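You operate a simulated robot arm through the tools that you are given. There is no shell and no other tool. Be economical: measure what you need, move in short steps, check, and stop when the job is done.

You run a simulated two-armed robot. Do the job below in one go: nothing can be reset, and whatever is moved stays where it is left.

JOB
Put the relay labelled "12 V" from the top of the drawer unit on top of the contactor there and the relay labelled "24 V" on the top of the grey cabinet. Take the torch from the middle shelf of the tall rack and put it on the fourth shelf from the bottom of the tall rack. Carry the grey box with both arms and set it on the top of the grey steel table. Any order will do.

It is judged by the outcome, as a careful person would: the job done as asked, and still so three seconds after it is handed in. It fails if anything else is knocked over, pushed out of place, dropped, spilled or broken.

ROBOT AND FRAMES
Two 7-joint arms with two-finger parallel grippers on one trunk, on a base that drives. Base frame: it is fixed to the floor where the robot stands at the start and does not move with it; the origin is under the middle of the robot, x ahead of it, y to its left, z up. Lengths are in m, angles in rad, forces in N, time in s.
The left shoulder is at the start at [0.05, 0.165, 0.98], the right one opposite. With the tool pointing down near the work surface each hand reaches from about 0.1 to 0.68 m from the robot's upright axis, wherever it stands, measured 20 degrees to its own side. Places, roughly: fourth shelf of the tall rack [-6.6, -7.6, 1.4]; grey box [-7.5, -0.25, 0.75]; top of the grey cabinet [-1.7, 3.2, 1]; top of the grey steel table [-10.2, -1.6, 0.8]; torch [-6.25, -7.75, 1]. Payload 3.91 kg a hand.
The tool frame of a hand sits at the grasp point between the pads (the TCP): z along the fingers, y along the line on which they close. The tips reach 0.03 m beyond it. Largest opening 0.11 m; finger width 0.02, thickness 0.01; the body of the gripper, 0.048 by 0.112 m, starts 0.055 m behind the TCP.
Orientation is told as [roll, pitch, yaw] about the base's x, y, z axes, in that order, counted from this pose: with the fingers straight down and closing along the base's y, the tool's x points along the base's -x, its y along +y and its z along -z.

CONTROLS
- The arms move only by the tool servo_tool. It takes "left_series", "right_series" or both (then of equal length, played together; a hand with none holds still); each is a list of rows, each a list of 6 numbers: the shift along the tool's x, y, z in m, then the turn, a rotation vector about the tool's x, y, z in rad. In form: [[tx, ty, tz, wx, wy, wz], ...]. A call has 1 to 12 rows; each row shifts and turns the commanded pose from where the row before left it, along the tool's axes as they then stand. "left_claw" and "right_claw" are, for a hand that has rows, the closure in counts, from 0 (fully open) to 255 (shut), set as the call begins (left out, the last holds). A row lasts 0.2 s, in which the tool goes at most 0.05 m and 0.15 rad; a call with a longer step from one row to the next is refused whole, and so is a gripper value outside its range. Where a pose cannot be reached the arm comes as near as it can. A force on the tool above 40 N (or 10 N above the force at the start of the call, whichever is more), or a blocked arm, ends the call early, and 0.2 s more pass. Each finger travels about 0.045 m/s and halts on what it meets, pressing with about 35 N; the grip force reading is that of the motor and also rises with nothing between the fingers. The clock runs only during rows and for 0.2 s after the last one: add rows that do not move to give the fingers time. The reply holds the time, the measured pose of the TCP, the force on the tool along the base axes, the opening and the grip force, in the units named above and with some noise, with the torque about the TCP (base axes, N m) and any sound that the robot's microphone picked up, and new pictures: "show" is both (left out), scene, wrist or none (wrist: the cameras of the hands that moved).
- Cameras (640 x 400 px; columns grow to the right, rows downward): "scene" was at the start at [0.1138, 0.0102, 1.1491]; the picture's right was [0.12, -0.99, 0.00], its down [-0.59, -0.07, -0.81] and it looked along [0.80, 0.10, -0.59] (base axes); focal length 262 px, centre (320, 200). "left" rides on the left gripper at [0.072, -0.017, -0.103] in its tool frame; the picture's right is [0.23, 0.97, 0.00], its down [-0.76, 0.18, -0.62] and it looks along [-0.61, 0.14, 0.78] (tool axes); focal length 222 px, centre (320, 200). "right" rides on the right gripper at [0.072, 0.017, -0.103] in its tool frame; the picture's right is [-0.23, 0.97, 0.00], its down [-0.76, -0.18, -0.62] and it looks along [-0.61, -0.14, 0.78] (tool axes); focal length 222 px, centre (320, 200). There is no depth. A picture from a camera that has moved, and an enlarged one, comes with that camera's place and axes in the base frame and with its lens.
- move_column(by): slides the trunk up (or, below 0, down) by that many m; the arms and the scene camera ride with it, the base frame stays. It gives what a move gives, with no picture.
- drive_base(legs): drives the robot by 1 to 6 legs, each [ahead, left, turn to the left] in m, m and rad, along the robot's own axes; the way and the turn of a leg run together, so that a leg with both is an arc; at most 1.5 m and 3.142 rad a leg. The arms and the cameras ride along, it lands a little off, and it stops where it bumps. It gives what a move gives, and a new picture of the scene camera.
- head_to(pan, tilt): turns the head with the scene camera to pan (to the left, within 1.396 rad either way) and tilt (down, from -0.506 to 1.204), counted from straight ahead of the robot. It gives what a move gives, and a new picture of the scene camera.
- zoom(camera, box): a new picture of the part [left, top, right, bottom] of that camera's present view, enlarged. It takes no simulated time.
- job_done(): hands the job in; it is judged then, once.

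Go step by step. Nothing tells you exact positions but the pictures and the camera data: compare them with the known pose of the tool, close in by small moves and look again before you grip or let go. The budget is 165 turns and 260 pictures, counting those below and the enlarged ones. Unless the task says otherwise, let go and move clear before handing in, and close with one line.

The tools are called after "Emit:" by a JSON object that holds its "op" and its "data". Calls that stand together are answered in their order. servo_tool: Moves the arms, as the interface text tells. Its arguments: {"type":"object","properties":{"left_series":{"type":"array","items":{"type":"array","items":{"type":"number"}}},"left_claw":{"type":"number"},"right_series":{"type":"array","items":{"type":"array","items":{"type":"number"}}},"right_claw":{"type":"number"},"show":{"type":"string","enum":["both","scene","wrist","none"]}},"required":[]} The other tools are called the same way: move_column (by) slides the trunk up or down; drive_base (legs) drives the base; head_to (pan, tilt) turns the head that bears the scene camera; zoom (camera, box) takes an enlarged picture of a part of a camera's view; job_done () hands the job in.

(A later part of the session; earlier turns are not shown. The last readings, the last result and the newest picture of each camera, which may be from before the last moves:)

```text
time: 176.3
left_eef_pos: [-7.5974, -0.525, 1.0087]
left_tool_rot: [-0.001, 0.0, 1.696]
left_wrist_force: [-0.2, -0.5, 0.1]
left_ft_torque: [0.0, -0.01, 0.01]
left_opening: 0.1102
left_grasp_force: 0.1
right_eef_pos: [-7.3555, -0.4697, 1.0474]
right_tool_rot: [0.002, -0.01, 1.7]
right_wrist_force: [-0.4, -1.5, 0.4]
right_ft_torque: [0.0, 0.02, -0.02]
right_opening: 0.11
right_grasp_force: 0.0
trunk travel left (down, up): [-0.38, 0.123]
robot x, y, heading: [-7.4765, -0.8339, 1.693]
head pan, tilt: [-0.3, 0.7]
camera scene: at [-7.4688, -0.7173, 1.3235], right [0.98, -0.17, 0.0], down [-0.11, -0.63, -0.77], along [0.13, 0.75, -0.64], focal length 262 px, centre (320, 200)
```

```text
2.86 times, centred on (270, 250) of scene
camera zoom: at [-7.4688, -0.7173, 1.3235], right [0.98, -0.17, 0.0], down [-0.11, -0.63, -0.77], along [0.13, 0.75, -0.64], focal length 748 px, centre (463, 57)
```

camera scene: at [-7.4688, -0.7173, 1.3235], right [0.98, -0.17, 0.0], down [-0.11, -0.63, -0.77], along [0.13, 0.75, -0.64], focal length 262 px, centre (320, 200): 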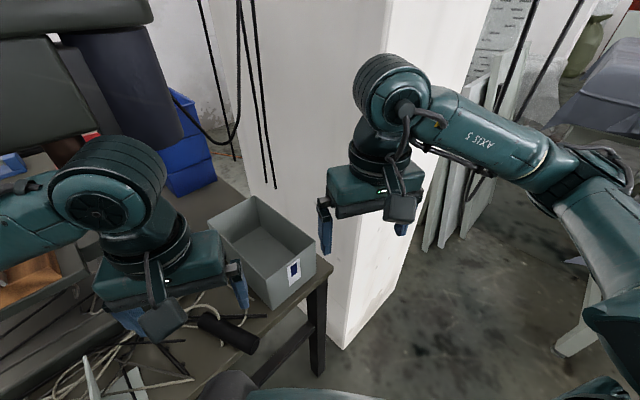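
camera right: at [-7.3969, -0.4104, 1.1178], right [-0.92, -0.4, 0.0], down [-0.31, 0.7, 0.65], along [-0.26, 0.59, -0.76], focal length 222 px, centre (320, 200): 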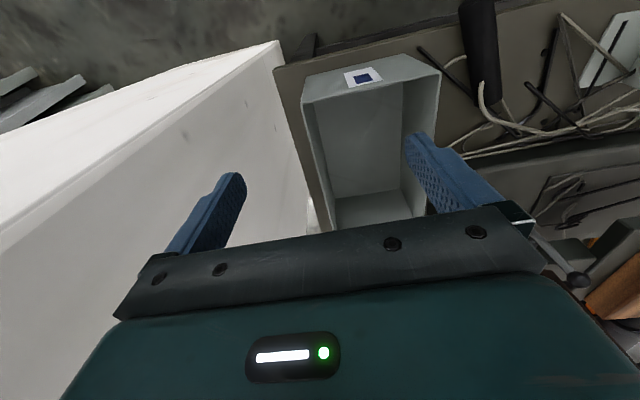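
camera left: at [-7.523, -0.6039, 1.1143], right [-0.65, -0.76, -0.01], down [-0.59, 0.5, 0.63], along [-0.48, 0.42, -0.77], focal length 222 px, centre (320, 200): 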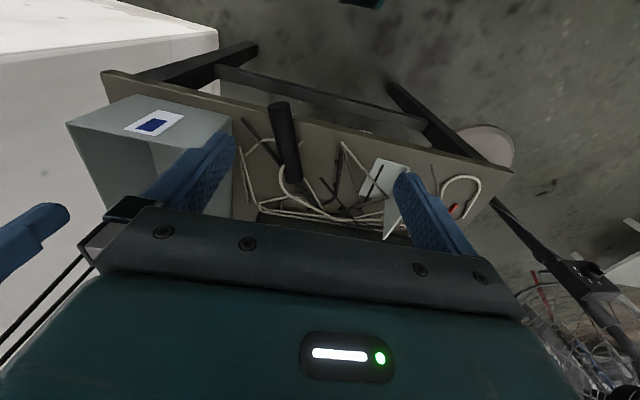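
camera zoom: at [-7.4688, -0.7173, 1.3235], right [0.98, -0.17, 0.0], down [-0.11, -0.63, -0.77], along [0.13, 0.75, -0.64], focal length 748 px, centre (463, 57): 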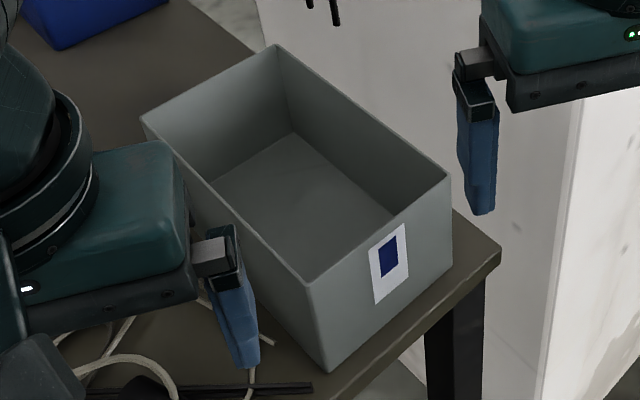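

Triangulated: top rim at z 0.884, with corners FL(-7.520, -0.420), FR(-7.412, -0.341), BL(-7.656, -0.232), BR(-7.545, -0.157); yaw 2.197. I turn both hands to that yaw, half close them and bring them above their walls.

Emit:
{"op": "servo_tool", "data": {"right_series": [[0, 0, 0, 0, 0, -0.125], [0, 0, 0, 0, 0, -0.125], [0, 0, 0, 0, 0, -0.125], [0, 0, 0, 0, 0, -0.125], [-0.0381, -0.0042, 0.0085, 0, 0, 0], [-0.0381, -0.0042, 0.0085, 0, 0, 0], [-0.0381, -0.0042, 0.0085, 0, 0, 0], [-0.0381, -0.0042, 0.0085, 0, 0, 0], [-0.0381, -0.0042, 0.0085, 0, 0, 0], [0, 0, 0, 0, 0, 0]], "left_series": [[0, 0, 0, 0, 0, -0.125], [0, 0, 0, 0, 0, -0.125], [0, 0, 0, 0, 0, -0.125], [0, 0, 0, 0, 0, -0.125], [-0.02, -0.0177, 0.004, 0, 0, 0], [-0.02, -0.0177, 0.004, 0, 0, 0], [-0.02, -0.0177, 0.004, 0, 0, 0], [-0.02, -0.0177, 0.004, 0, 0, 0], [-0.02, -0.0177, 0.004, 0, 0, 0], [0, 0, 0, 0, 0, 0]], "left_claw": 105, "right_claw": 105, "show": "both"}}

```text
time: 178.5
left_eef_pos: [-7.584, -0.3918, 0.9906]
left_tool_rot: [0.001, 0.001, 2.194]
left_wrist_force: [0.2, -0.2, -0.6]
left_ft_torque: [-0.01, 0.0, 0.0]
left_opening: 0.0648
left_grasp_force: 0.0
right_eef_pos: [-7.45, -0.3028, 1.0077]
right_tool_rot: [-0.005, -0.01, 2.201]
right_wrist_force: [0.7, 0.2, 0.6]
right_ft_torque: [-0.01, 0.0, 0.01]
right_opening: 0.0649
right_grasp_force: 0.0
trunk travel left (down, up): [-0.38, 0.123]
robot x, y, heading: [-7.4781, -0.8317, 1.694]
head pan, tilt: [-0.3, 0.7]
camera scene: at [-7.4687, -0.7175, 1.3235], right [0.98, -0.17, 0.0], down [-0.11, -0.63, -0.77], along [0.13, 0.75, -0.64], focal length 262 px, centre (320, 200)
camera right: at [-7.42, -0.3729, 1.11], right [-0.92, -0.39, 0.0], down [-0.3, 0.71, 0.63], along [-0.25, 0.58, -0.78], focal length 222 px, centre (320, 200)
camera left: at [-7.5282, -0.4414, 1.0934], right [-0.66, -0.75, 0.0], down [-0.59, 0.51, 0.62], along [-0.47, 0.41, -0.78], focal length 222 px, centre (320, 200)
```

scene: 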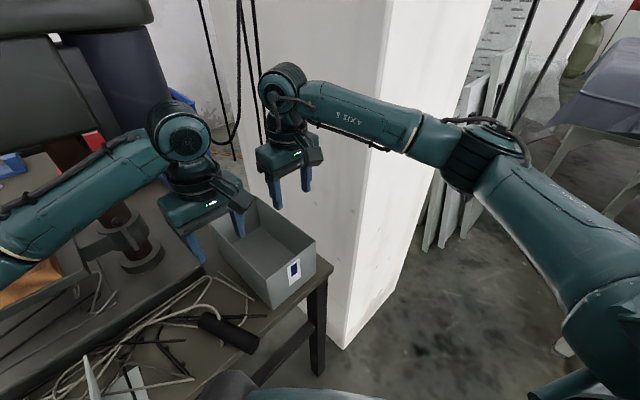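
right: 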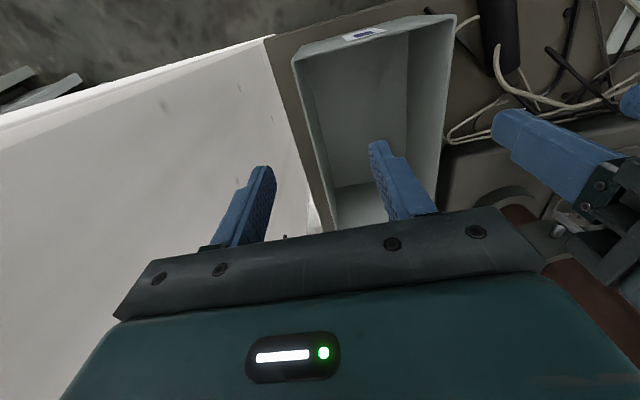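
left: 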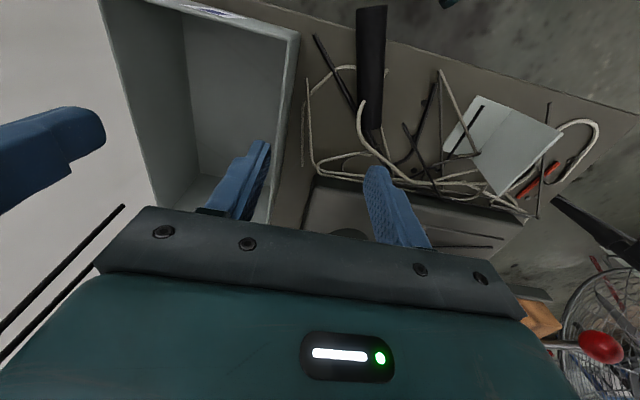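

Both walls match my estimates. I move over the grip points, then down to just above the rim.

Emit:
{"op": "servo_tool", "data": {"right_series": [[-0.026, -0.0028, 0, 0, 0, 0], [-0.026, -0.0028, 0, 0, 0, 0], [-0.0244, -0.0027, 0, 0, 0, 0], [0, 0, 0.03, 0, 0, 0], [0, 0, 0.03, 0, 0, 0], [0, 0, 0.023, 0, 0, 0], [0, 0, 0, 0, 0, 0]], "left_series": [[-0.0133, -0.0117, 0, 0, 0, 0], [-0.0133, -0.0117, 0, 0, 0, 0], [-0.0133, -0.0116, 0, 0, 0, 0], [0, 0, 0.025, 0, 0, 0], [0, 0, 0.025, 0, 0, 0], [0, 0, 0.0156, 0, 0, 0], [0, 0, 0, 0, 0, 0]], "show": "both"}}

```text
time: 180.1
left_eef_pos: [-7.5781, -0.3407, 0.9244]
left_tool_rot: [-0.001, 0.0, 2.196]
left_wrist_force: [-0.8, 1.2, -0.3]
left_ft_torque: [-0.02, -0.02, 0.01]
left_opening: 0.0647
left_grasp_force: 0.1
right_eef_pos: [-7.4876, -0.2367, 0.9214]
right_tool_rot: [-0.001, -0.01, 2.2]
right_wrist_force: [-0.5, 0.3, 0.5]
right_ft_torque: [-0.03, 0.02, 0.0]
right_opening: 0.0645
right_grasp_force: 0.0
trunk travel left (down, up): [-0.38, 0.123]
robot x, y, heading: [-7.4724, -0.8264, 1.7]
head pan, tilt: [-0.3, 0.7]
camera scene: at [-7.4688, -0.7174, 1.3235], right [0.98, -0.17, 0.0], down [-0.11, -0.63, -0.77], along [0.13, 0.75, -0.64], focal length 262 px, centre (320, 200)
camera right: at [-7.4577, -0.3066, 1.0245], right [-0.92, -0.39, 0.0], down [-0.3, 0.71, 0.63], along [-0.25, 0.58, -0.78], focal length 222 px, centre (320, 200)
camera left: at [-7.5223, -0.3896, 1.0276], right [-0.66, -0.75, 0.0], down [-0.59, 0.51, 0.62], along [-0.47, 0.41, -0.78], focal length 222 px, centre (320, 200)
```

scene: 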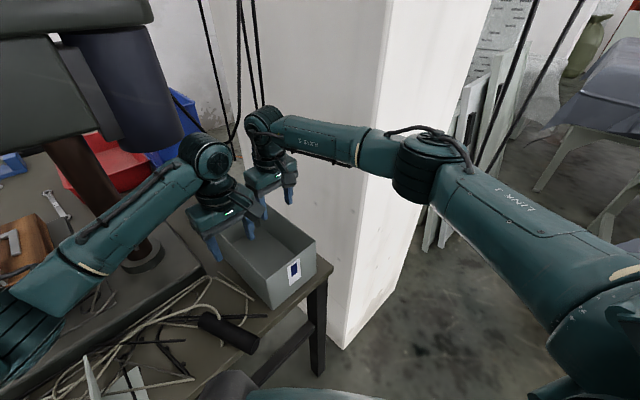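
right: 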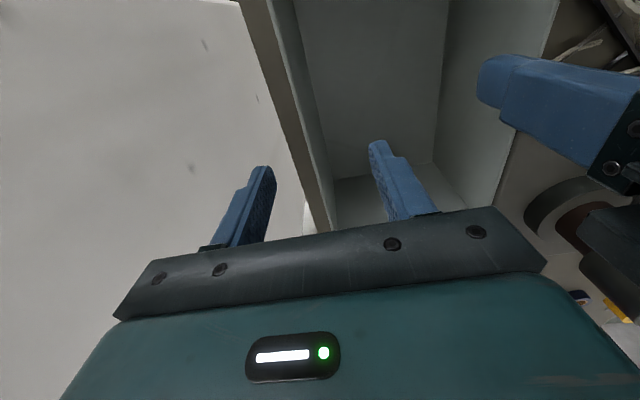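
left: 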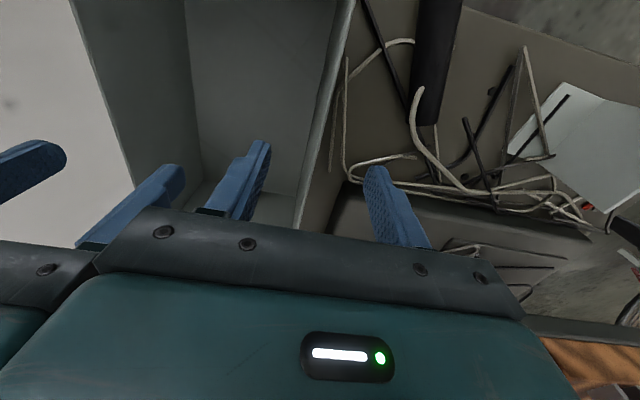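

Each wall runs between its fingers. I lower both and close.

Emit:
{"op": "servo_tool", "data": {"right_series": [[0, 0, 0.02, 0, 0, 0], [0, 0, 0.02, 0, 0, 0], [0, 0, 0.013, 0, 0, 0], [0, 0, 0, 0, 0, 0]], "left_series": [[0, 0, 0.02, 0, 0, 0], [0, 0, 0.02, 0, 0, 0], [0, 0, 0.015, 0, 0, 0], [0, 0, 0, 0, 0, 0]], "show": "none"}}

Emit:
{"op": "servo_tool", "data": {"right_series": [[0, 0, 0, 0, 0, 0], [0, 0, 0, 0, 0, 0], [0, 0, 0, 0, 0, 0], [0, 0, 0, 0, 0, 0], [0, 0, 0, 0, 0, 0], [0, 0, 0, 0, 0, 0]], "left_series": [[0, 0, 0, 0, 0, 0], [0, 0, 0, 0, 0, 0], [0, 0, 0, 0, 0, 0], [0, 0, 0, 0, 0, 0], [0, 0, 0, 0, 0, 0], [0, 0, 0, 0, 0, 0]], "left_claw": 255, "right_claw": 255, "show": "both"}}

```text
time: 181.1
left_eef_pos: [-7.5783, -0.3403, 0.8672]
left_tool_rot: [-0.001, -0.001, 2.195]
left_wrist_force: [-0.4, 0.0, 0.5]
left_ft_torque: [0.0, -0.02, 0.0]
left_opening: 0.0647
left_grasp_force: 0.2
right_eef_pos: [-7.4881, -0.236, 0.8699]
right_tool_rot: [-0.002, -0.009, 2.199]
right_wrist_force: [-0.5, -0.8, -0.1]
right_ft_torque: [0.02, 0.04, -0.01]
right_opening: 0.0646
right_grasp_force: 0.1
trunk travel left (down, up): [-0.38, 0.123]
robot x, y, heading: [-7.4796, -0.8266, 1.696]
head pan, tilt: [-0.3, 0.7]
```

```text
time: 182.5
left_eef_pos: [-7.5772, -0.3415, 0.8683]
left_tool_rot: [0.003, 0.0, 2.197]
left_wrist_force: [-10.2, -13.3, 4.7]
left_ft_torque: [0.38, -0.7, -0.06]
left_opening: 0.0028
left_grasp_force: 34.8
right_eef_pos: [-7.4859, -0.2344, 0.8707]
right_tool_rot: [-0.005, -0.01, 2.195]
right_wrist_force: [13.1, 16.2, -1.0]
right_ft_torque: [-0.37, 0.71, 0.06]
right_opening: 0.0028
right_grasp_force: 35.2
trunk travel left (down, up): [-0.38, 0.123]
robot x, y, heading: [-7.4762, -0.8359, 1.696]
head pan, tilt: [-0.3, 0.7]
camera scene: at [-7.4684, -0.7173, 1.3235], right [0.98, -0.17, 0.0], down [-0.11, -0.63, -0.76], along [0.13, 0.75, -0.64], focal length 262 px, centre (320, 200)
camera right: at [-7.4557, -0.3041, 0.9731], right [-0.92, -0.38, 0.0], down [-0.3, 0.71, 0.63], along [-0.24, 0.58, -0.78], focal length 222 px, centre (320, 200)
camera left: at [-7.5219, -0.3879, 0.9713], right [-0.66, -0.75, 0.0], down [-0.59, 0.51, 0.62], along [-0.47, 0.41, -0.78], focal length 222 px, centre (320, 200)
```

scene: 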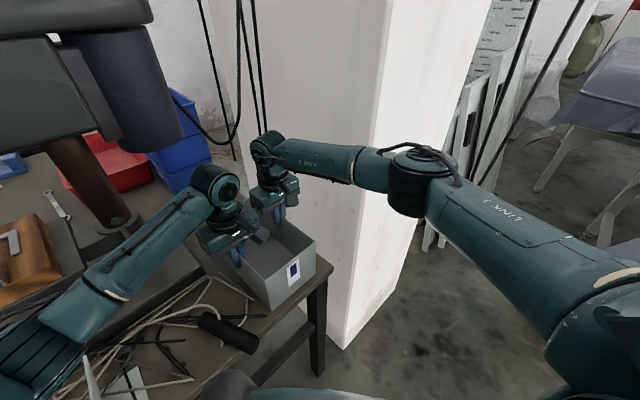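
right: 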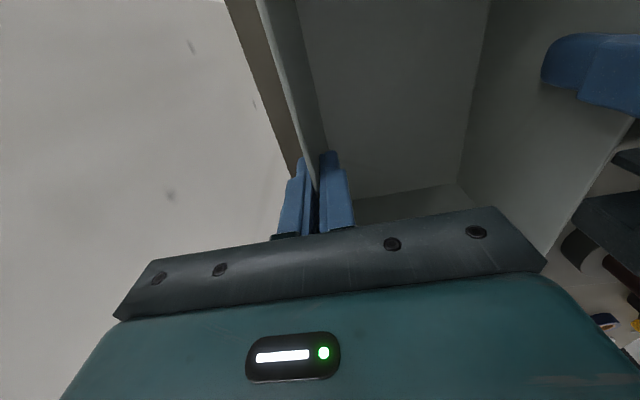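
left: 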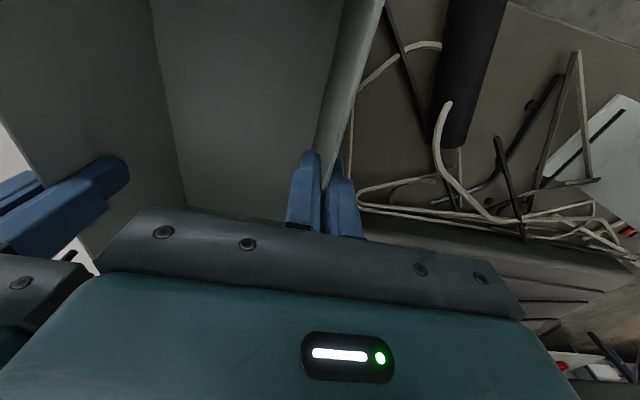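

Both walls are gripped. I relieve the squeeze between the hands by about a millimetre each, then lift with the trunk.

Emit:
{"op": "servo_tool", "data": {"right_series": [[0, -0.001, 0, 0, 0, 0], [0, 0, 0, 0, 0, 0]], "left_series": [[0, 0.001, 0, 0, 0, 0], [0, 0, 0, 0, 0, 0]], "show": "none"}}

Emit:
{"op": "move_column", "data": {"by": 0.05}}

Emit:
{"op": "zoom", "data": {"camera": "scene", "box": [140, 100, 380, 340]}}

```text
time: 183.1
left_eef_pos: [-7.5794, -0.3395, 0.8681]
left_tool_rot: [0.004, 0.0, 2.198]
left_wrist_force: [-10.8, -8.1, -0.7]
left_ft_torque: [0.11, -0.7, 0.11]
left_opening: 0.0026
left_grasp_force: 34.4
right_eef_pos: [-7.4864, -0.2341, 0.8707]
right_tool_rot: [-0.004, -0.01, 2.198]
right_wrist_force: [14.9, 10.1, 5.2]
right_ft_torque: [0.24, 0.83, -0.01]
right_opening: 0.003
right_grasp_force: 35.2
trunk travel left (down, up): [-0.38, 0.123]
robot x, y, heading: [-7.4731, -0.8296, 1.697]
head pan, tilt: [-0.3, 0.7]
```

```text
time: 184.0
left_eef_pos: [-7.5798, -0.3396, 0.918]
left_tool_rot: [0.005, 0.0, 2.196]
left_wrist_force: [-12.7, -12.2, -10.5]
left_ft_torque: [-0.11, -0.29, 0.18]
left_opening: 0.0027
left_grasp_force: 35.0
right_eef_pos: [-7.488, -0.2348, 0.9197]
right_tool_rot: [-0.001, -0.009, 2.198]
right_wrist_force: [12.5, 12.9, -0.8]
right_ft_torque: [-0.44, 0.7, 0.07]
right_opening: 0.003
right_grasp_force: 35.3
trunk travel left (down, up): [-0.43, 0.073]
robot x, y, heading: [-7.4807, -0.8266, 1.696]
head pan, tilt: [-0.3, 0.7]
```

```text
1.67 times, centred on (260, 220) of scene
camera zoom: at [-7.469, -0.716, 1.3733], right [0.98, -0.17, 0.0], down [-0.11, -0.64, -0.76], along [0.13, 0.75, -0.65], focal length 436 px, centre (420, 167)
```

zoom: 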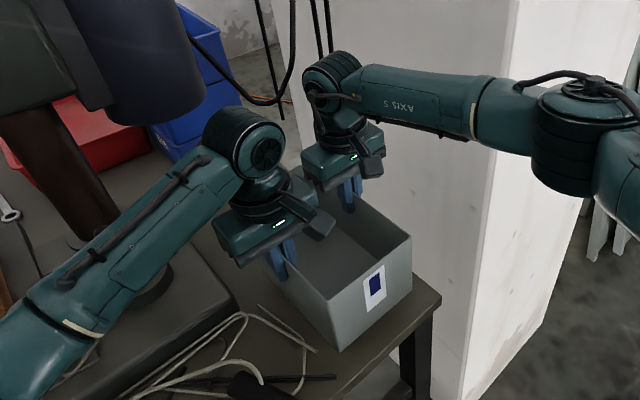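

The box is lifted (about 1 kg). Before moving, I look left for the way to the steel table.

Emit:
{"op": "head_to", "data": {"pan": 0.7, "tilt": 0.3}}

Emit:
{"op": "head_to", "data": {"pan": 1.39, "tilt": 0.5}}

```text
time: 185.3
left_eef_pos: [-7.5798, -0.3393, 0.9189]
left_tool_rot: [0.006, 0.001, 2.198]
left_wrist_force: [-14.5, -10.9, -13.8]
left_ft_torque: [-0.15, -0.01, 0.29]
left_opening: 0.003
left_grasp_force: 35.1
right_eef_pos: [-7.4871, -0.2336, 0.9193]
right_tool_rot: [-0.003, -0.01, 2.199]
right_wrist_force: [12.7, 12.0, 2.3]
right_ft_torque: [-0.68, 0.64, 0.06]
right_opening: 0.0028
right_grasp_force: 34.8
trunk travel left (down, up): [-0.43, 0.073]
robot x, y, heading: [-7.4805, -0.8297, 1.697]
head pan, tilt: [0.7, 0.3]
camera scene: at [-7.5523, -0.7366, 1.4094], right [0.68, 0.73, 0.0], down [0.22, -0.2, -0.95], along [-0.7, 0.65, -0.3], focal length 262 px, centre (320, 200)
```

scene: 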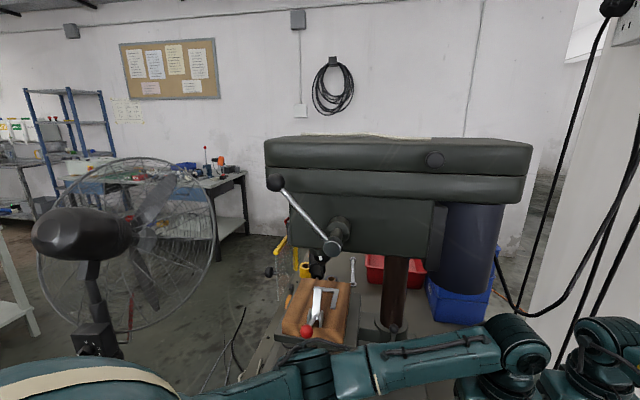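

```text
time: 186.3
left_eef_pos: [-7.5799, -0.3402, 0.9186]
left_tool_rot: [0.007, 0.003, 2.197]
left_wrist_force: [-13.5, -12.1, -14.1]
left_ft_torque: [-0.25, 0.09, 0.27]
left_opening: 0.0029
left_grasp_force: 34.8
right_eef_pos: [-7.4875, -0.2346, 0.9195]
right_tool_rot: [-0.002, -0.009, 2.2]
right_wrist_force: [13.3, 11.5, 3.3]
right_ft_torque: [-0.71, 0.66, 0.04]
right_opening: 0.003
right_grasp_force: 34.5
trunk travel left (down, up): [-0.43, 0.073]
robot x, y, heading: [-7.4772, -0.8269, 1.696]
head pan, tilt: [1.389, 0.499]
camera scene: at [-7.5745, -0.7948, 1.3911], right [0.06, 1.0, 0.0], down [0.48, -0.03, -0.88], along [-0.88, 0.05, -0.48], focal length 262 px, centre (320, 200)
```

scene: 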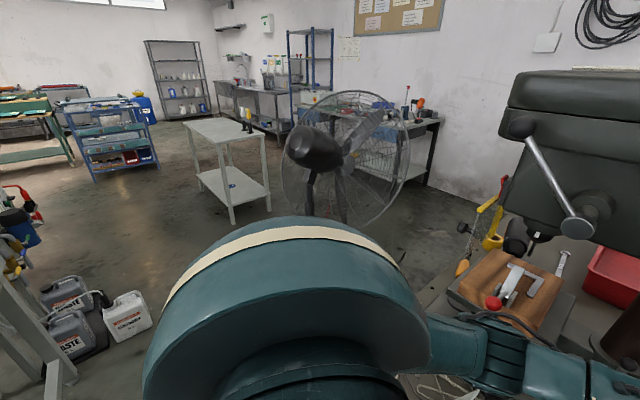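

The way leads left between bench and chest, and then past the fan to the steel table. I raise the trunk, then draw the box in toward me with both arms together.

Emit:
{"op": "move_column", "data": {"by": 0.07}}

Emit:
{"op": "servo_tool", "data": {"right_series": [[0.01, -0.0015, 0, 0, 0, 0], [0.02, 0, 0, 0, 0, 0], [0.02, 0, 0, 0, 0, 0], [0.02, 0, 0, 0, 0, 0], [0.02, 0.006, 0, 0, 0, 0], [0.02, 0.008, 0, 0, 0, 0], [0.02, 0.008, 0, 0, 0, 0], [0.02, 0.008, 0, 0, 0, 0], [0.02, 0.008, 0, 0, 0, 0], [0.02, 0.008, 0, 0, 0, 0], [0.01, 0.008, 0, 0, 0, 0], [0, 0, 0, 0, 0, 0]], "left_series": [[0.01, 0.0015, 0, 0, 0, 0], [0.02, 0, 0, 0, 0, 0], [0.02, 0, 0, 0, 0, 0], [0.02, 0, 0, 0, 0, 0], [0.02, 0.006, 0, 0, 0, 0], [0.02, 0.008, 0, 0, 0, 0], [0.02, 0.008, 0, 0, 0, 0], [0.02, 0.008, 0, 0, 0, 0], [0.02, 0.008, 0, 0, 0, 0], [0.02, 0.008, 0, 0, 0, 0], [0.01, 0.008, 0, 0, 0, 0], [0, 0, 0, 0, 0, 0]], "show": "none"}}

Emit:
{"op": "head_to", "data": {"pan": 0.1, "tilt": 0.8}}

```text
time: 187.4
left_eef_pos: [-7.579, -0.3399, 0.9881]
left_tool_rot: [0.004, 0.003, 2.198]
left_wrist_force: [-13.2, -10.9, -14.6]
left_ft_torque: [-0.33, 0.08, 0.31]
left_opening: 0.0031
left_grasp_force: 34.9
right_eef_pos: [-7.4875, -0.2336, 0.989]
right_tool_rot: [-0.001, -0.008, 2.198]
right_wrist_force: [13.7, 11.1, 3.9]
right_ft_torque: [-0.6, 0.68, 0.05]
right_opening: 0.003
right_grasp_force: 35.4
trunk travel left (down, up): [-0.5, 0.003]
robot x, y, heading: [-7.4759, -0.8277, 1.698]
head pan, tilt: [1.389, 0.499]
```

```text
time: 190.0
left_eef_pos: [-7.5067, -0.5347, 0.9891]
left_tool_rot: [-0.003, 0.002, 2.195]
left_wrist_force: [9.6, 6.7, -26.4]
left_ft_torque: [-1.51, 0.58, -0.14]
left_opening: 0.0044
left_grasp_force: 35.0
right_eef_pos: [-7.4133, -0.429, 0.9869]
right_tool_rot: [0.003, -0.013, 2.2]
right_wrist_force: [-9.9, -6.6, 15.8]
right_ft_torque: [-0.68, 1.38, -0.34]
right_opening: 0.004
right_grasp_force: 35.0
trunk travel left (down, up): [-0.5, 0.003]
robot x, y, heading: [-7.4795, -0.8291, 1.699]
head pan, tilt: [1.389, 0.499]
```

```text
time: 191.5
left_eef_pos: [-7.5064, -0.5331, 0.9893]
left_tool_rot: [0.001, 0.001, 2.196]
left_wrist_force: [17.2, 11.8, -27.9]
left_ft_torque: [-1.14, 0.76, -0.26]
left_opening: 0.0041
left_grasp_force: 35.2
right_eef_pos: [-7.4129, -0.43, 0.9864]
right_tool_rot: [0.002, -0.009, 2.2]
right_wrist_force: [-17.2, -12.6, 16.1]
right_ft_torque: [-1.14, 1.19, -0.44]
right_opening: 0.004
right_grasp_force: 34.7
trunk travel left (down, up): [-0.5, 0.003]
robot x, y, heading: [-7.4752, -0.8313, 1.695]
head pan, tilt: [0.099, 0.799]
camera scene: at [-7.5016, -0.7217, 1.4351], right [0.97, 0.22, 0.0], down [0.16, -0.7, -0.7], along [-0.16, 0.68, -0.72], focal length 262 px, centre (320, 200)
```

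scene: 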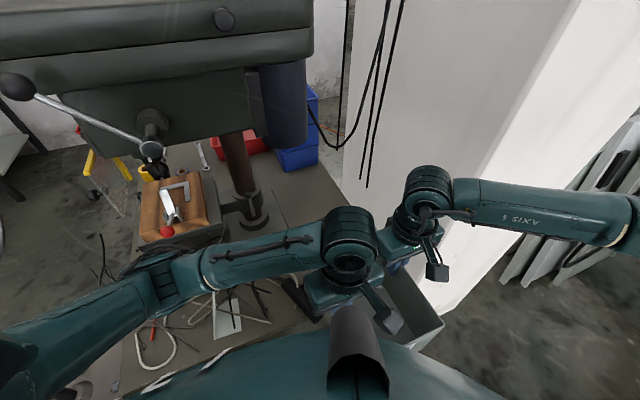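

The box is in. I relax the internal stress between the hands with small corrections.

Emit:
{"op": "servo_tool", "data": {"right_series": [[0, 0.001, -0.0015, 0, 0, 0], [0, 0, 0, 0, 0, 0]], "left_series": [[0, -0.001, 0.0015, 0, 0, 0], [0, 0, 0, 0, 0, 0]], "show": "wrist"}}

```text
time: 192.1
left_eef_pos: [-7.5053, -0.533, 0.9875]
left_tool_rot: [0.002, 0.0, 2.195]
left_wrist_force: [6.8, 3.6, -21.7]
left_ft_torque: [-0.92, 0.41, -0.15]
left_opening: 0.0028
left_grasp_force: 34.8
right_eef_pos: [-7.4126, -0.4292, 0.9875]
right_tool_rot: [-0.004, -0.01, 2.198]
right_wrist_force: [-8.2, -4.9, 11.2]
right_ft_torque: [-0.86, 1.1, -0.13]
right_opening: 0.0031
right_grasp_force: 35.1
trunk travel left (down, up): [-0.5, 0.003]
robot x, y, heading: [-7.4762, -0.8296, 1.692]
head pan, tilt: [0.099, 0.799]
camera right: at [-7.3826, -0.498, 1.0903], right [-0.92, -0.39, 0.0], down [-0.3, 0.72, 0.63], along [-0.24, 0.58, -0.78], focal length 222 px, centre (320, 200)
camera left: at [-7.4496, -0.5818, 1.0904], right [-0.66, -0.75, 0.0], down [-0.59, 0.51, 0.62], along [-0.47, 0.41, -0.78], focal length 222 px, centre (320, 200)
```

right: 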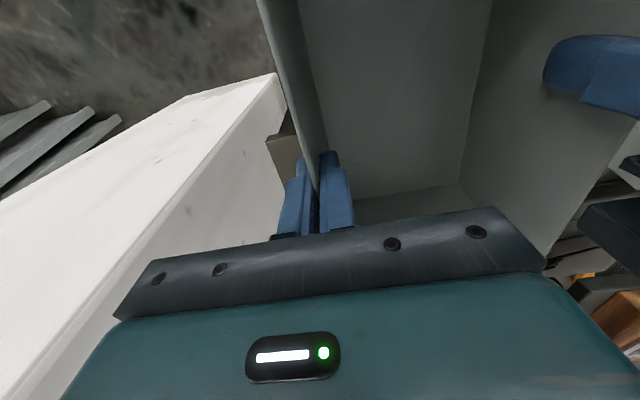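
left: 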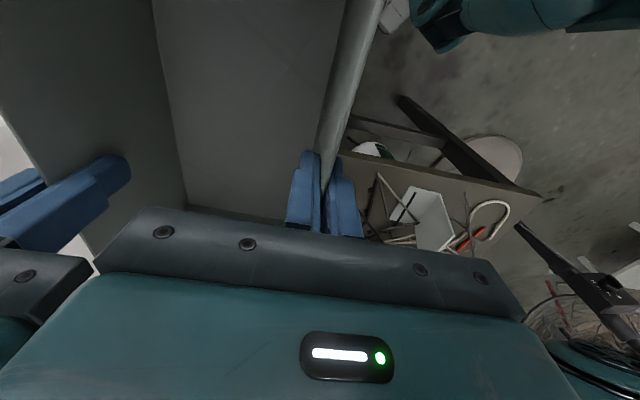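

Both grips are firm. I slip left and back along the corridor, then turn to face along it.

Emit:
{"op": "drive_base", "data": {"legs": [[-0.132, 0.242, 0], [0, 0, 1.0]]}}

Emit:
{"op": "drive_base", "data": {"legs": [[0, 0, 1.05]]}}

Emit:
{"op": "head_to", "data": {"pan": 0.0, "tilt": 0.5}}

```text
time: 197.4
left_eef_pos: [-7.9697, -0.8562, 0.9875]
left_tool_rot: [0.004, -0.001, -3.069]
left_wrist_force: [6.7, -20.1, -15.2]
left_ft_torque: [-0.44, -0.3, 0.05]
left_opening: 0.0029
left_grasp_force: 35.2
right_eef_pos: [-8.01, -0.7226, 0.9868]
right_tool_rot: [-0.004, -0.01, -3.064]
right_wrist_force: [-7.3, 20.4, 4.9]
right_ft_torque: [-0.92, -0.11, -0.2]
right_opening: 0.0029
right_grasp_force: 34.4
trunk travel left (down, up): [-0.5, 0.003]
robot x, y, heading: [-7.7049, -0.9881, 2.716]
head pan, tilt: [0.099, 0.799]
camera scene: at [-7.8083, -0.9499, 1.4351], right [0.32, 0.95, 0.0], down [0.68, -0.23, -0.7], along [-0.66, 0.22, -0.72], focal length 262 px, centre (320, 200)
```

scene: 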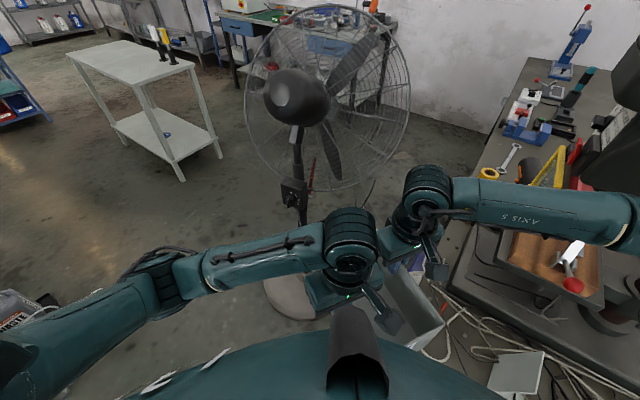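

```text
time: 198.3
left_eef_pos: [-7.9733, -0.8713, 0.9867]
left_tool_rot: [0.007, 0.001, -3.024]
left_wrist_force: [1.2, -0.8, -5.6]
left_ft_torque: [0.72, 0.14, 0.05]
left_opening: 0.003
left_grasp_force: 35.4
right_eef_pos: [-8.0199, -0.7395, 0.9876]
right_tool_rot: [-0.002, -0.007, -3.02]
right_wrist_force: [-1.0, 2.0, -6.0]
right_ft_torque: [-0.69, -0.15, -0.11]
right_opening: 0.0029
right_grasp_force: 35.1
trunk travel left (down, up): [-0.5, 0.003]
robot x, y, heading: [-7.7028, -0.9907, 2.758]
head pan, tilt: [0.099, 0.799]
stopped in leg 1: the robot was blocked; the commanded pose is now the measured one
camera scene: at [-7.8087, -0.9574, 1.4354], right [0.28, 0.96, 0.0], down [0.69, -0.2, -0.7], along [-0.67, 0.19, -0.72], focal length 262 px, centre (320, 200)
```

scene: 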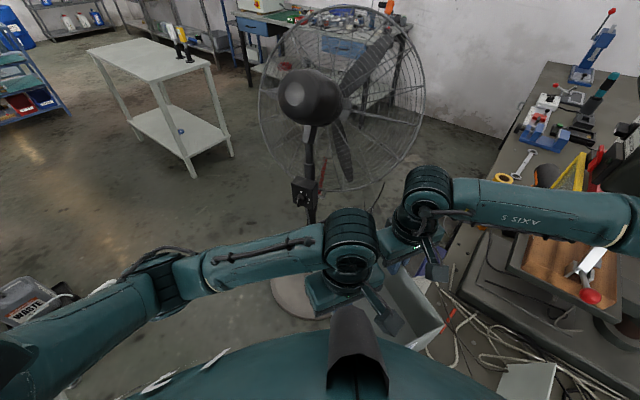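

```text
time: 199.2
left_eef_pos: [-7.9734, -0.8717, 0.9856]
left_tool_rot: [0.007, 0.003, -3.022]
left_wrist_force: [1.0, -1.8, -5.9]
left_ft_torque: [0.71, 0.09, 0.04]
left_opening: 0.0028
left_grasp_force: 35.5
right_eef_pos: [-8.0203, -0.7392, 0.9879]
right_tool_rot: [-0.002, -0.008, -3.021]
right_wrist_force: [-1.7, 0.9, -4.1]
right_ft_torque: [-0.81, -0.18, -0.13]
right_opening: 0.0031
right_grasp_force: 34.7
trunk travel left (down, up): [-0.5, 0.003]
robot x, y, heading: [-7.7048, -0.9889, 2.763]
head pan, tilt: [0.0, 0.499]
camera scene: at [-7.8155, -0.946, 1.4612], right [0.37, 0.93, 0.0], down [0.44, -0.18, -0.88], along [-0.82, 0.33, -0.48], focal length 262 px, centre (320, 200)
```

scene: 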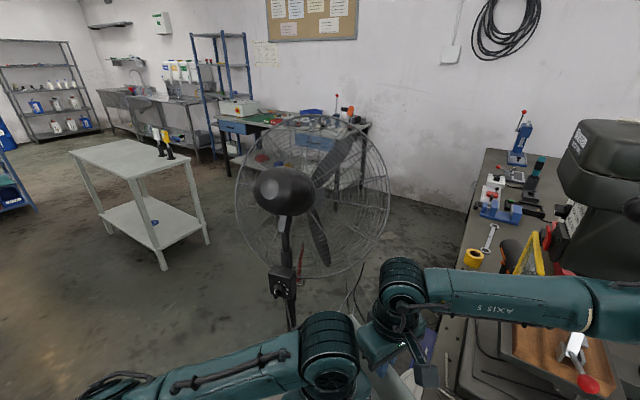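

The turn was blocked. I suspect the right elbow met the drill's lever, so I look right before moving.

Emit:
{"op": "head_to", "data": {"pan": -1.0, "tilt": 0.5}}

Emit:
{"op": "head_to", "data": {"pan": 1.3, "tilt": 0.8}}

```text
time: 200.4
left_eef_pos: [-7.9737, -0.8722, 0.9865]
left_tool_rot: [0.005, 0.003, -3.022]
left_wrist_force: [1.3, -0.8, -6.5]
left_ft_torque: [0.68, -0.02, 0.01]
left_opening: 0.0031
left_grasp_force: 34.8
right_eef_pos: [-8.0208, -0.7387, 0.9877]
right_tool_rot: [-0.001, -0.008, -3.02]
right_wrist_force: [-1.6, 1.2, -3.1]
right_ft_torque: [-0.82, -0.08, -0.11]
right_opening: 0.0026
right_grasp_force: 35.0
trunk travel left (down, up): [-0.5, 0.003]
robot x, y, heading: [-7.7011, -0.9881, 2.758]
head pan, tilt: [-1.0, 0.499]
camera scene: at [-7.7483, -0.8902, 1.4613], right [0.98, 0.19, 0.0], down [0.09, -0.47, -0.88], along [-0.17, 0.86, -0.48], focal length 262 px, centre (320, 200)
```

scene: 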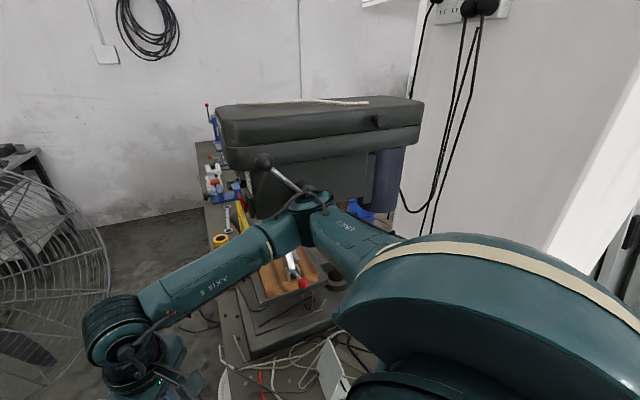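

```text
time: 202.6
left_eef_pos: [-7.9733, -0.8703, 0.9869]
left_tool_rot: [0.005, 0.003, -3.022]
left_wrist_force: [0.2, -1.0, -6.3]
left_ft_torque: [0.68, 0.05, 0.01]
left_opening: 0.003
left_grasp_force: 35.4
right_eef_pos: [-8.0205, -0.7381, 0.9875]
right_tool_rot: [-0.002, -0.01, -3.019]
right_wrist_force: [-1.8, 1.2, -4.7]
right_ft_torque: [-0.75, -0.09, -0.12]
right_opening: 0.0027
right_grasp_force: 35.1
trunk travel left (down, up): [-0.5, 0.003]
robot x, y, heading: [-7.7026, -0.9907, 2.765]
head pan, tilt: [1.3, 0.799]
camera scene: at [-7.7795, -1.0435, 1.4352], right [-0.8, 0.61, 0.0], down [0.43, 0.57, -0.7], along [-0.42, -0.55, -0.72], focal length 262 px, centre (320, 200)
```

scene: 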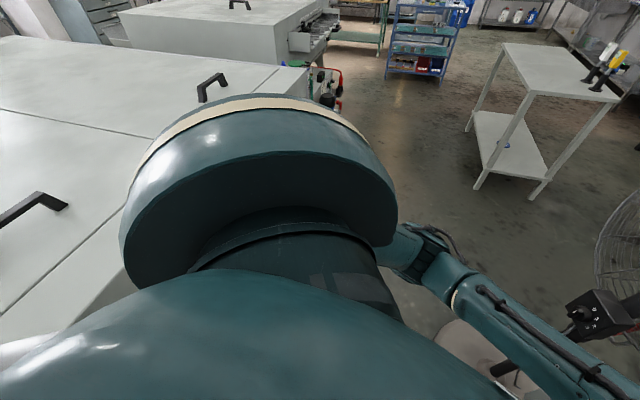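

The right elbow is against the drill press's lever. I turn back slightly, slide further along the corridor, then turn.

Emit:
{"op": "drive_base", "data": {"legs": [[0, 0, -0.05], [0.1, 0.19, 0]]}}

Emit:
{"op": "head_to", "data": {"pan": -0.7, "tilt": 0.6}}

```text
time: 205.2
left_eef_pos: [-8.1372, -0.9866, 0.9866]
left_tool_rot: [0.005, 0.001, -3.068]
left_wrist_force: [1.8, -0.9, -5.6]
left_ft_torque: [0.67, 0.01, 0.01]
left_opening: 0.0027
left_grasp_force: 34.5
right_eef_pos: [-8.1783, -0.8521, 0.9861]
right_tool_rot: [0.0, -0.007, -3.066]
right_wrist_force: [-0.8, 0.0, -3.7]
right_ft_torque: [-0.76, -0.07, -0.14]
right_opening: 0.0029
right_grasp_force: 34.7
trunk travel left (down, up): [-0.5, 0.003]
robot x, y, heading: [-7.8679, -1.118, 2.718]
head pan, tilt: [1.3, 0.799]
camera scene: at [-7.9516, -1.1667, 1.4351], right [-0.77, 0.64, 0.0], down [0.46, 0.55, -0.7], along [-0.45, -0.54, -0.72], focal length 262 px, centre (320, 200)
```

scene: 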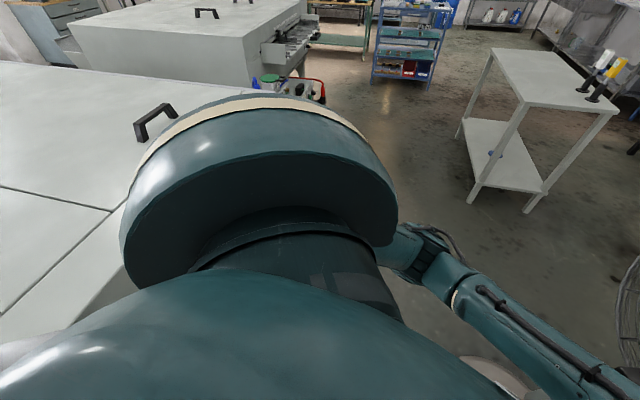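

```text
time: 207.2
left_eef_pos: [-8.1354, -0.987, 0.9867]
left_tool_rot: [0.008, 0.0, -3.068]
left_wrist_force: [1.6, -0.8, -5.2]
left_ft_torque: [0.71, 0.03, 0.03]
left_opening: 0.0031
left_grasp_force: 34.4
right_eef_pos: [-8.1779, -0.8527, 0.9874]
right_tool_rot: [-0.001, -0.007, -3.067]
right_wrist_force: [-1.4, 1.6, -5.5]
right_ft_torque: [-0.75, -0.08, -0.09]
right_opening: 0.003
right_grasp_force: 35.0
trunk travel left (down, up): [-0.5, 0.003]
robot x, y, heading: [-7.8714, -1.118, 2.712]
head pan, tilt: [-0.7, 0.6]
camera scene: at [-7.938, -1.0248, 1.452], right [0.9, 0.43, 0.0], down [0.25, -0.51, -0.82], along [-0.36, 0.74, -0.57], focal length 262 px, centre (320, 200)
```

scene: 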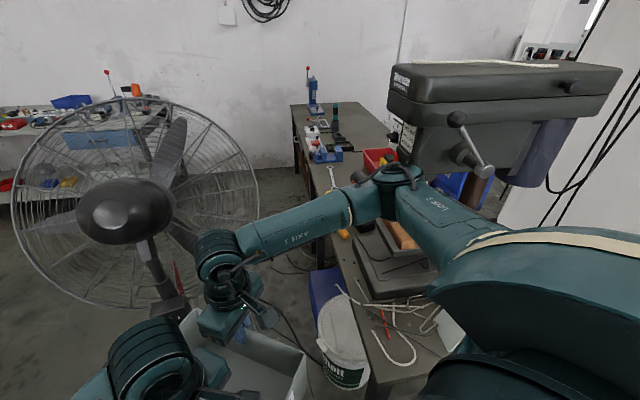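

The elbow is clear of the lever and the fan is about 0.2 m beyond my reach circle. I turn left to face along the corridor.

Emit:
{"op": "drive_base", "data": {"legs": [[0, 0, 1.0]]}}

Emit:
{"op": "head_to", "data": {"pan": 0.0, "tilt": 0.65}}

```text
time: 210.1
left_eef_pos: [-8.123, -1.2716, 0.986]
left_tool_rot: [0.007, 0.003, -2.066]
left_wrist_force: [1.8, -0.7, -6.4]
left_ft_torque: [0.33, 0.62, 0.01]
left_opening: 0.003
left_grasp_force: 35.2
right_eef_pos: [-8.2597, -1.2341, 0.9863]
right_tool_rot: [0.0, -0.006, -2.062]
right_wrist_force: [-0.9, -1.1, -4.0]
right_ft_torque: [-0.32, -0.68, -0.12]
right_opening: 0.0028
right_grasp_force: 35.1
trunk travel left (down, up): [-0.5, 0.003]
robot x, y, heading: [-7.8709, -1.1166, -2.56]
head pan, tilt: [-0.7, 0.6]
camera scene: at [-7.9853, -1.1228, 1.452], right [0.12, 0.99, 0.0], down [0.56, -0.07, -0.82], along [-0.82, 0.1, -0.57], focal length 262 px, centre (320, 200)
```

scene: 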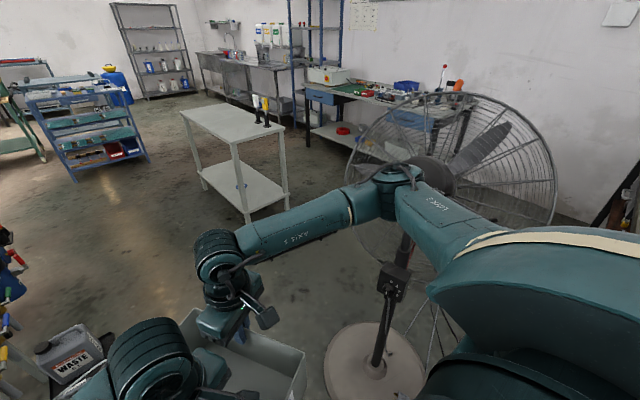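

```text
time: 211.2
left_eef_pos: [-8.1227, -1.2711, 0.9853]
left_tool_rot: [0.008, 0.003, -2.066]
left_wrist_force: [0.8, 0.2, -5.4]
left_ft_torque: [0.32, 0.61, 0.01]
left_opening: 0.003
left_grasp_force: 35.0
right_eef_pos: [-8.2597, -1.2339, 0.9861]
right_tool_rot: [0.001, -0.006, -2.062]
right_wrist_force: [-1.7, -0.4, -4.3]
right_ft_torque: [-0.35, -0.67, -0.12]
right_opening: 0.0028
right_grasp_force: 34.7
trunk travel left (down, up): [-0.5, 0.003]
robot x, y, heading: [-7.8666, -1.1134, -2.561]
head pan, tilt: [0.0, 0.649]
camera scene: at [-7.9703, -1.1807, 1.4477], right [-0.55, 0.84, 0.0], down [0.51, 0.33, -0.8], along [-0.67, -0.44, -0.61], focal length 262 px, centre (320, 200)
```

scene: 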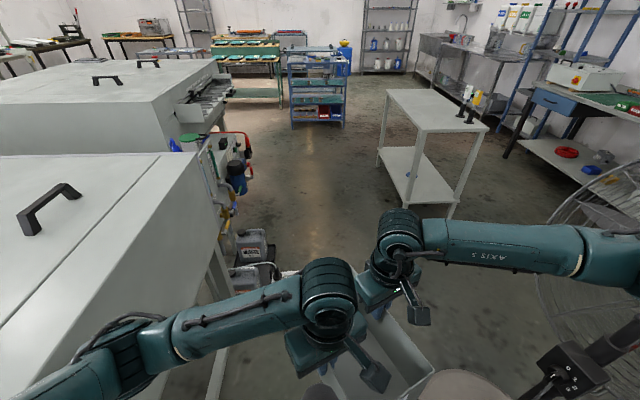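

I drive forward along the corridor, between the fan and the jerry cans, then turn toward the steel table.

Emit:
{"op": "drive_base", "data": {"legs": [[0.58, 0.036, 0], [0.537, -0.311, 0], [0, 0, -0.5]]}}

Emit:
{"op": "head_to", "data": {"pan": 0.0, "tilt": 0.55}}

```text
time: 215.6
left_eef_pos: [-8.7034, -1.6238, 0.9851]
left_tool_rot: [0.01, 0.005, -2.07]
left_wrist_force: [0.7, -0.4, -6.8]
left_ft_torque: [0.43, 0.57, 0.03]
left_opening: 0.0029
left_grasp_force: 35.5
right_eef_pos: [-8.8386, -1.5853, 0.984]
right_tool_rot: [0.004, -0.002, -2.069]
right_wrist_force: [-2.1, -0.2, -4.8]
right_ft_torque: [-0.39, -0.67, -0.1]
right_opening: 0.0032
right_grasp_force: 34.9
trunk travel left (down, up): [-0.5, 0.003]
robot x, y, heading: [-8.4471, -1.4712, -2.569]
head pan, tilt: [0.0, 0.649]
stopped in leg 2: the robot was blocked; the commanded pose is now the measured one
camera scene: at [-8.5523, -1.5344, 1.4473], right [-0.54, 0.84, 0.0], down [0.51, 0.33, -0.79], along [-0.67, -0.43, -0.61], focal length 262 px, centre (320, 200)
```

scene: 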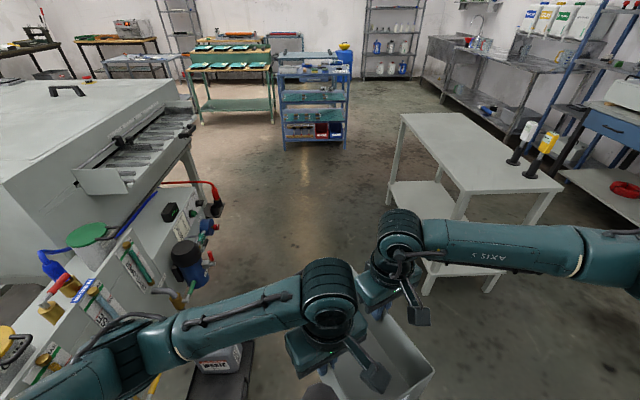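

```text
time: 216.2
left_eef_pos: [-8.7013, -1.6227, 0.9862]
left_tool_rot: [0.009, 0.003, -2.068]
left_wrist_force: [0.7, -0.4, -4.9]
left_ft_torque: [0.36, 0.57, 0.06]
left_opening: 0.0028
left_grasp_force: 34.8
right_eef_pos: [-8.8369, -1.5859, 0.9858]
right_tool_rot: [0.001, -0.007, -2.069]
right_wrist_force: [-0.6, 0.1, -5.7]
right_ft_torque: [-0.37, -0.63, -0.15]
right_opening: 0.0028
right_grasp_force: 35.3
trunk travel left (down, up): [-0.5, 0.003]
robot x, y, heading: [-8.444, -1.4728, -2.567]
head pan, tilt: [0.0, 0.55]
camera scene: at [-8.5514, -1.5355, 1.4565], right [-0.54, 0.84, 0.0], down [0.44, 0.28, -0.85], along [-0.72, -0.46, -0.52], focal length 262 px, centre (320, 200)
```

scene: 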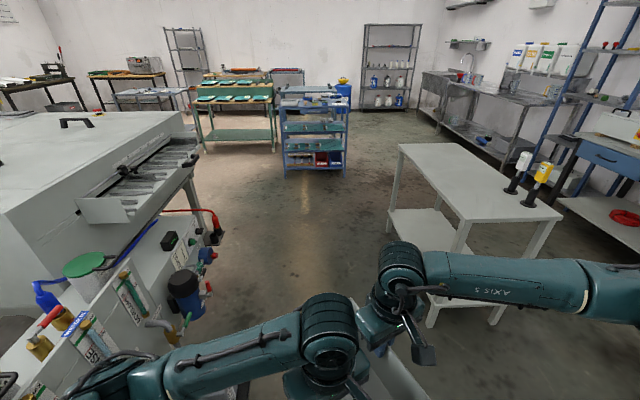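

Blocked again. I look at both sides to find what touches.

Emit:
{"op": "head_to", "data": {"pan": -1.2, "tilt": 0.7}}

Emit:
{"op": "head_to", "data": {"pan": 0.9, "tilt": 0.9}}

```text
time: 217.6
left_eef_pos: [-8.7022, -1.6233, 0.9849]
left_tool_rot: [0.01, 0.003, -2.071]
left_wrist_force: [1.6, 0.7, -6.0]
left_ft_torque: [0.41, 0.63, 0.08]
left_opening: 0.0028
left_grasp_force: 34.9
right_eef_pos: [-8.8371, -1.5852, 0.9869]
right_tool_rot: [0.002, -0.004, -2.069]
right_wrist_force: [-0.8, 0.0, -5.9]
right_ft_torque: [-0.31, -0.7, -0.15]
right_opening: 0.003
right_grasp_force: 34.9
trunk travel left (down, up): [-0.5, 0.003]
robot x, y, heading: [-8.4494, -1.472, -2.564]
head pan, tilt: [-1.201, 0.7]
camera scene: at [-8.545, -1.437, 1.4434], right [0.59, 0.81, 0.0], down [0.52, -0.38, -0.76], along [-0.62, 0.45, -0.64], focal length 262 px, centre (320, 200)
```

scene: 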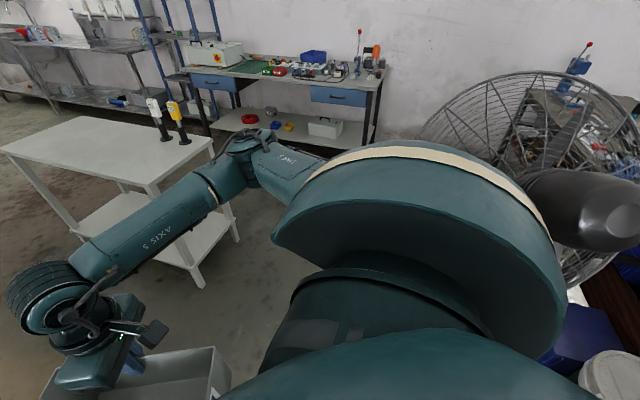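

```text
time: 219.6
left_eef_pos: [-8.7027, -1.6232, 0.9858]
left_tool_rot: [0.009, 0.005, -2.069]
left_wrist_force: [1.4, 0.5, -5.4]
left_ft_torque: [0.39, 0.65, 0.11]
left_opening: 0.0028
left_grasp_force: 34.9
right_eef_pos: [-8.8373, -1.5858, 0.9859]
right_tool_rot: [0.003, -0.004, -2.069]
right_wrist_force: [-1.4, -0.7, -4.4]
right_ft_torque: [-0.35, -0.67, -0.14]
right_opening: 0.0028
right_grasp_force: 34.7
trunk travel left (down, up): [-0.5, 0.003]
robot x, y, heading: [-8.4484, -1.4713, -2.569]
head pan, tilt: [0.901, 0.901]
camera scene: at [-8.4834, -1.5619, 1.4272], right [-1.0, 0.1, 0.0], down [0.08, 0.78, -0.62], along [-0.06, -0.62, -0.78], focal length 262 px, centre (320, 200)
```

scene: 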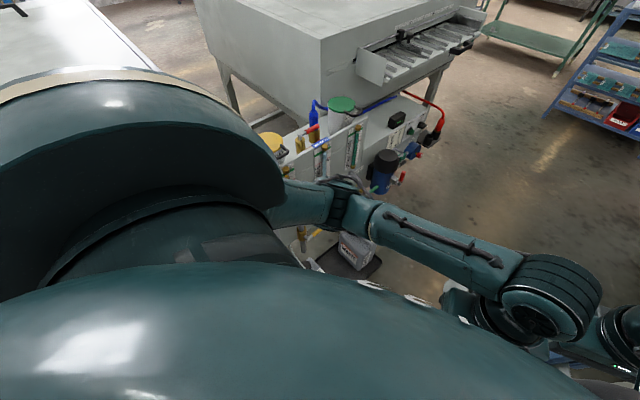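

The left elbow is beside the gas panel's bottles, which is the likely contact. I back off slightly and extend the box forward, so the elbows tuck in.

Emit:
{"op": "drive_base", "data": {"legs": [[-0.05, 0.0, 0]]}}

Emit:
{"op": "servo_tool", "data": {"right_series": [[-0.0176, -0.0095, 0, 0, 0, 0], [-0.0176, -0.0095, 0, 0, 0, 0], [-0.0176, -0.0095, 0, 0, 0, 0], [-0.0176, -0.0095, 0, 0, 0, 0], [-0.0176, -0.0095, 0, 0, 0, 0], [-0.0176, -0.0095, 0, 0, 0, 0], [-0.0176, -0.0095, 0, 0, 0, 0], [-0.0176, -0.0095, 0, 0, 0, 0], [0, 0, 0, 0, 0, 0]], "left_series": [[-0.0176, -0.0095, 0, 0, 0, 0], [-0.0176, -0.0095, 0, 0, 0, 0], [-0.0176, -0.0095, 0, 0, 0, 0], [-0.0176, -0.0095, 0, 0, 0, 0], [-0.0176, -0.0095, 0, 0, 0, 0], [-0.0176, -0.0095, 0, 0, 0, 0], [-0.0176, -0.0095, 0, 0, 0, 0], [-0.0176, -0.0095, 0, 0, 0, 0], [0, 0, 0, 0, 0, 0]], "show": "scene"}}

```text
time: 220.5
left_eef_pos: [-8.6602, -1.5974, 0.9855]
left_tool_rot: [0.006, 0.001, -2.069]
left_wrist_force: [1.4, 1.2, -5.1]
left_ft_torque: [0.4, 0.62, 0.12]
left_opening: 0.0031
left_grasp_force: 35.3
right_eef_pos: [-8.796, -1.56, 0.987]
right_tool_rot: [0.001, -0.006, -2.067]
right_wrist_force: [-2.1, 0.3, -4.5]
right_ft_torque: [-0.37, -0.66, -0.16]
right_opening: 0.0029
right_grasp_force: 35.1
trunk travel left (down, up): [-0.5, 0.003]
robot x, y, heading: [-8.4087, -1.4428, -2.564]
head pan, tilt: [0.901, 0.901]
camera scene: at [-8.4411, -1.5347, 1.4273], right [-1.0, 0.09, 0.0], down [0.07, 0.78, -0.62], along [-0.06, -0.62, -0.78], focal length 262 px, centre (320, 200)
```

scene: 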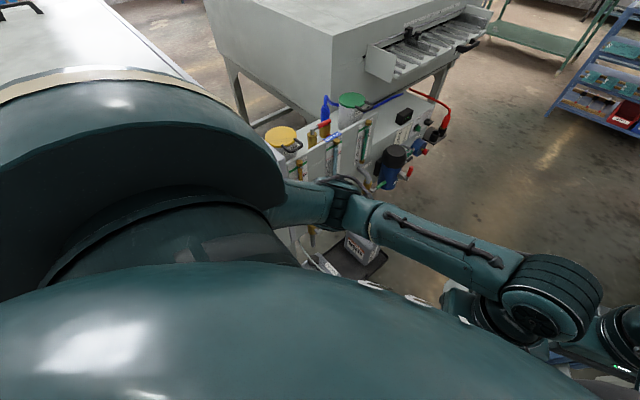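

```text
time: 222.5
left_eef_pos: [-8.7957, -1.6845, 0.985]
left_tool_rot: [0.006, 0.005, -2.071]
left_wrist_force: [3.2, 4.2, 3.4]
left_ft_torque: [0.17, 1.13, -0.1]
left_opening: 0.0029
left_grasp_force: 34.7
right_eef_pos: [-8.9302, -1.6456, 0.9874]
right_tool_rot: [0.001, -0.008, -2.068]
right_wrist_force: [-4.4, -2.8, -14.5]
right_ft_torque: [0.21, 0.1, -0.54]
right_opening: 0.0028
right_grasp_force: 35.4
trunk travel left (down, up): [-0.5, 0.003]
robot x, y, heading: [-8.4095, -1.4449, -2.566]
head pan, tilt: [0.901, 0.901]
camera scene: at [-8.4423, -1.5354, 1.4273], right [-1.0, 0.09, 0.0], down [0.07, 0.78, -0.62], along [-0.06, -0.62, -0.78], focal length 262 px, centre (320, 200)
```

scene: 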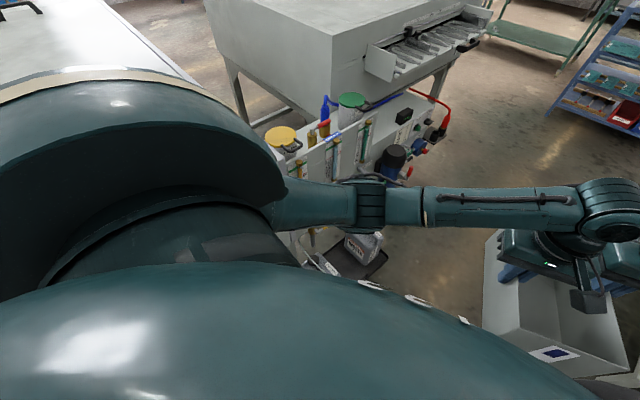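

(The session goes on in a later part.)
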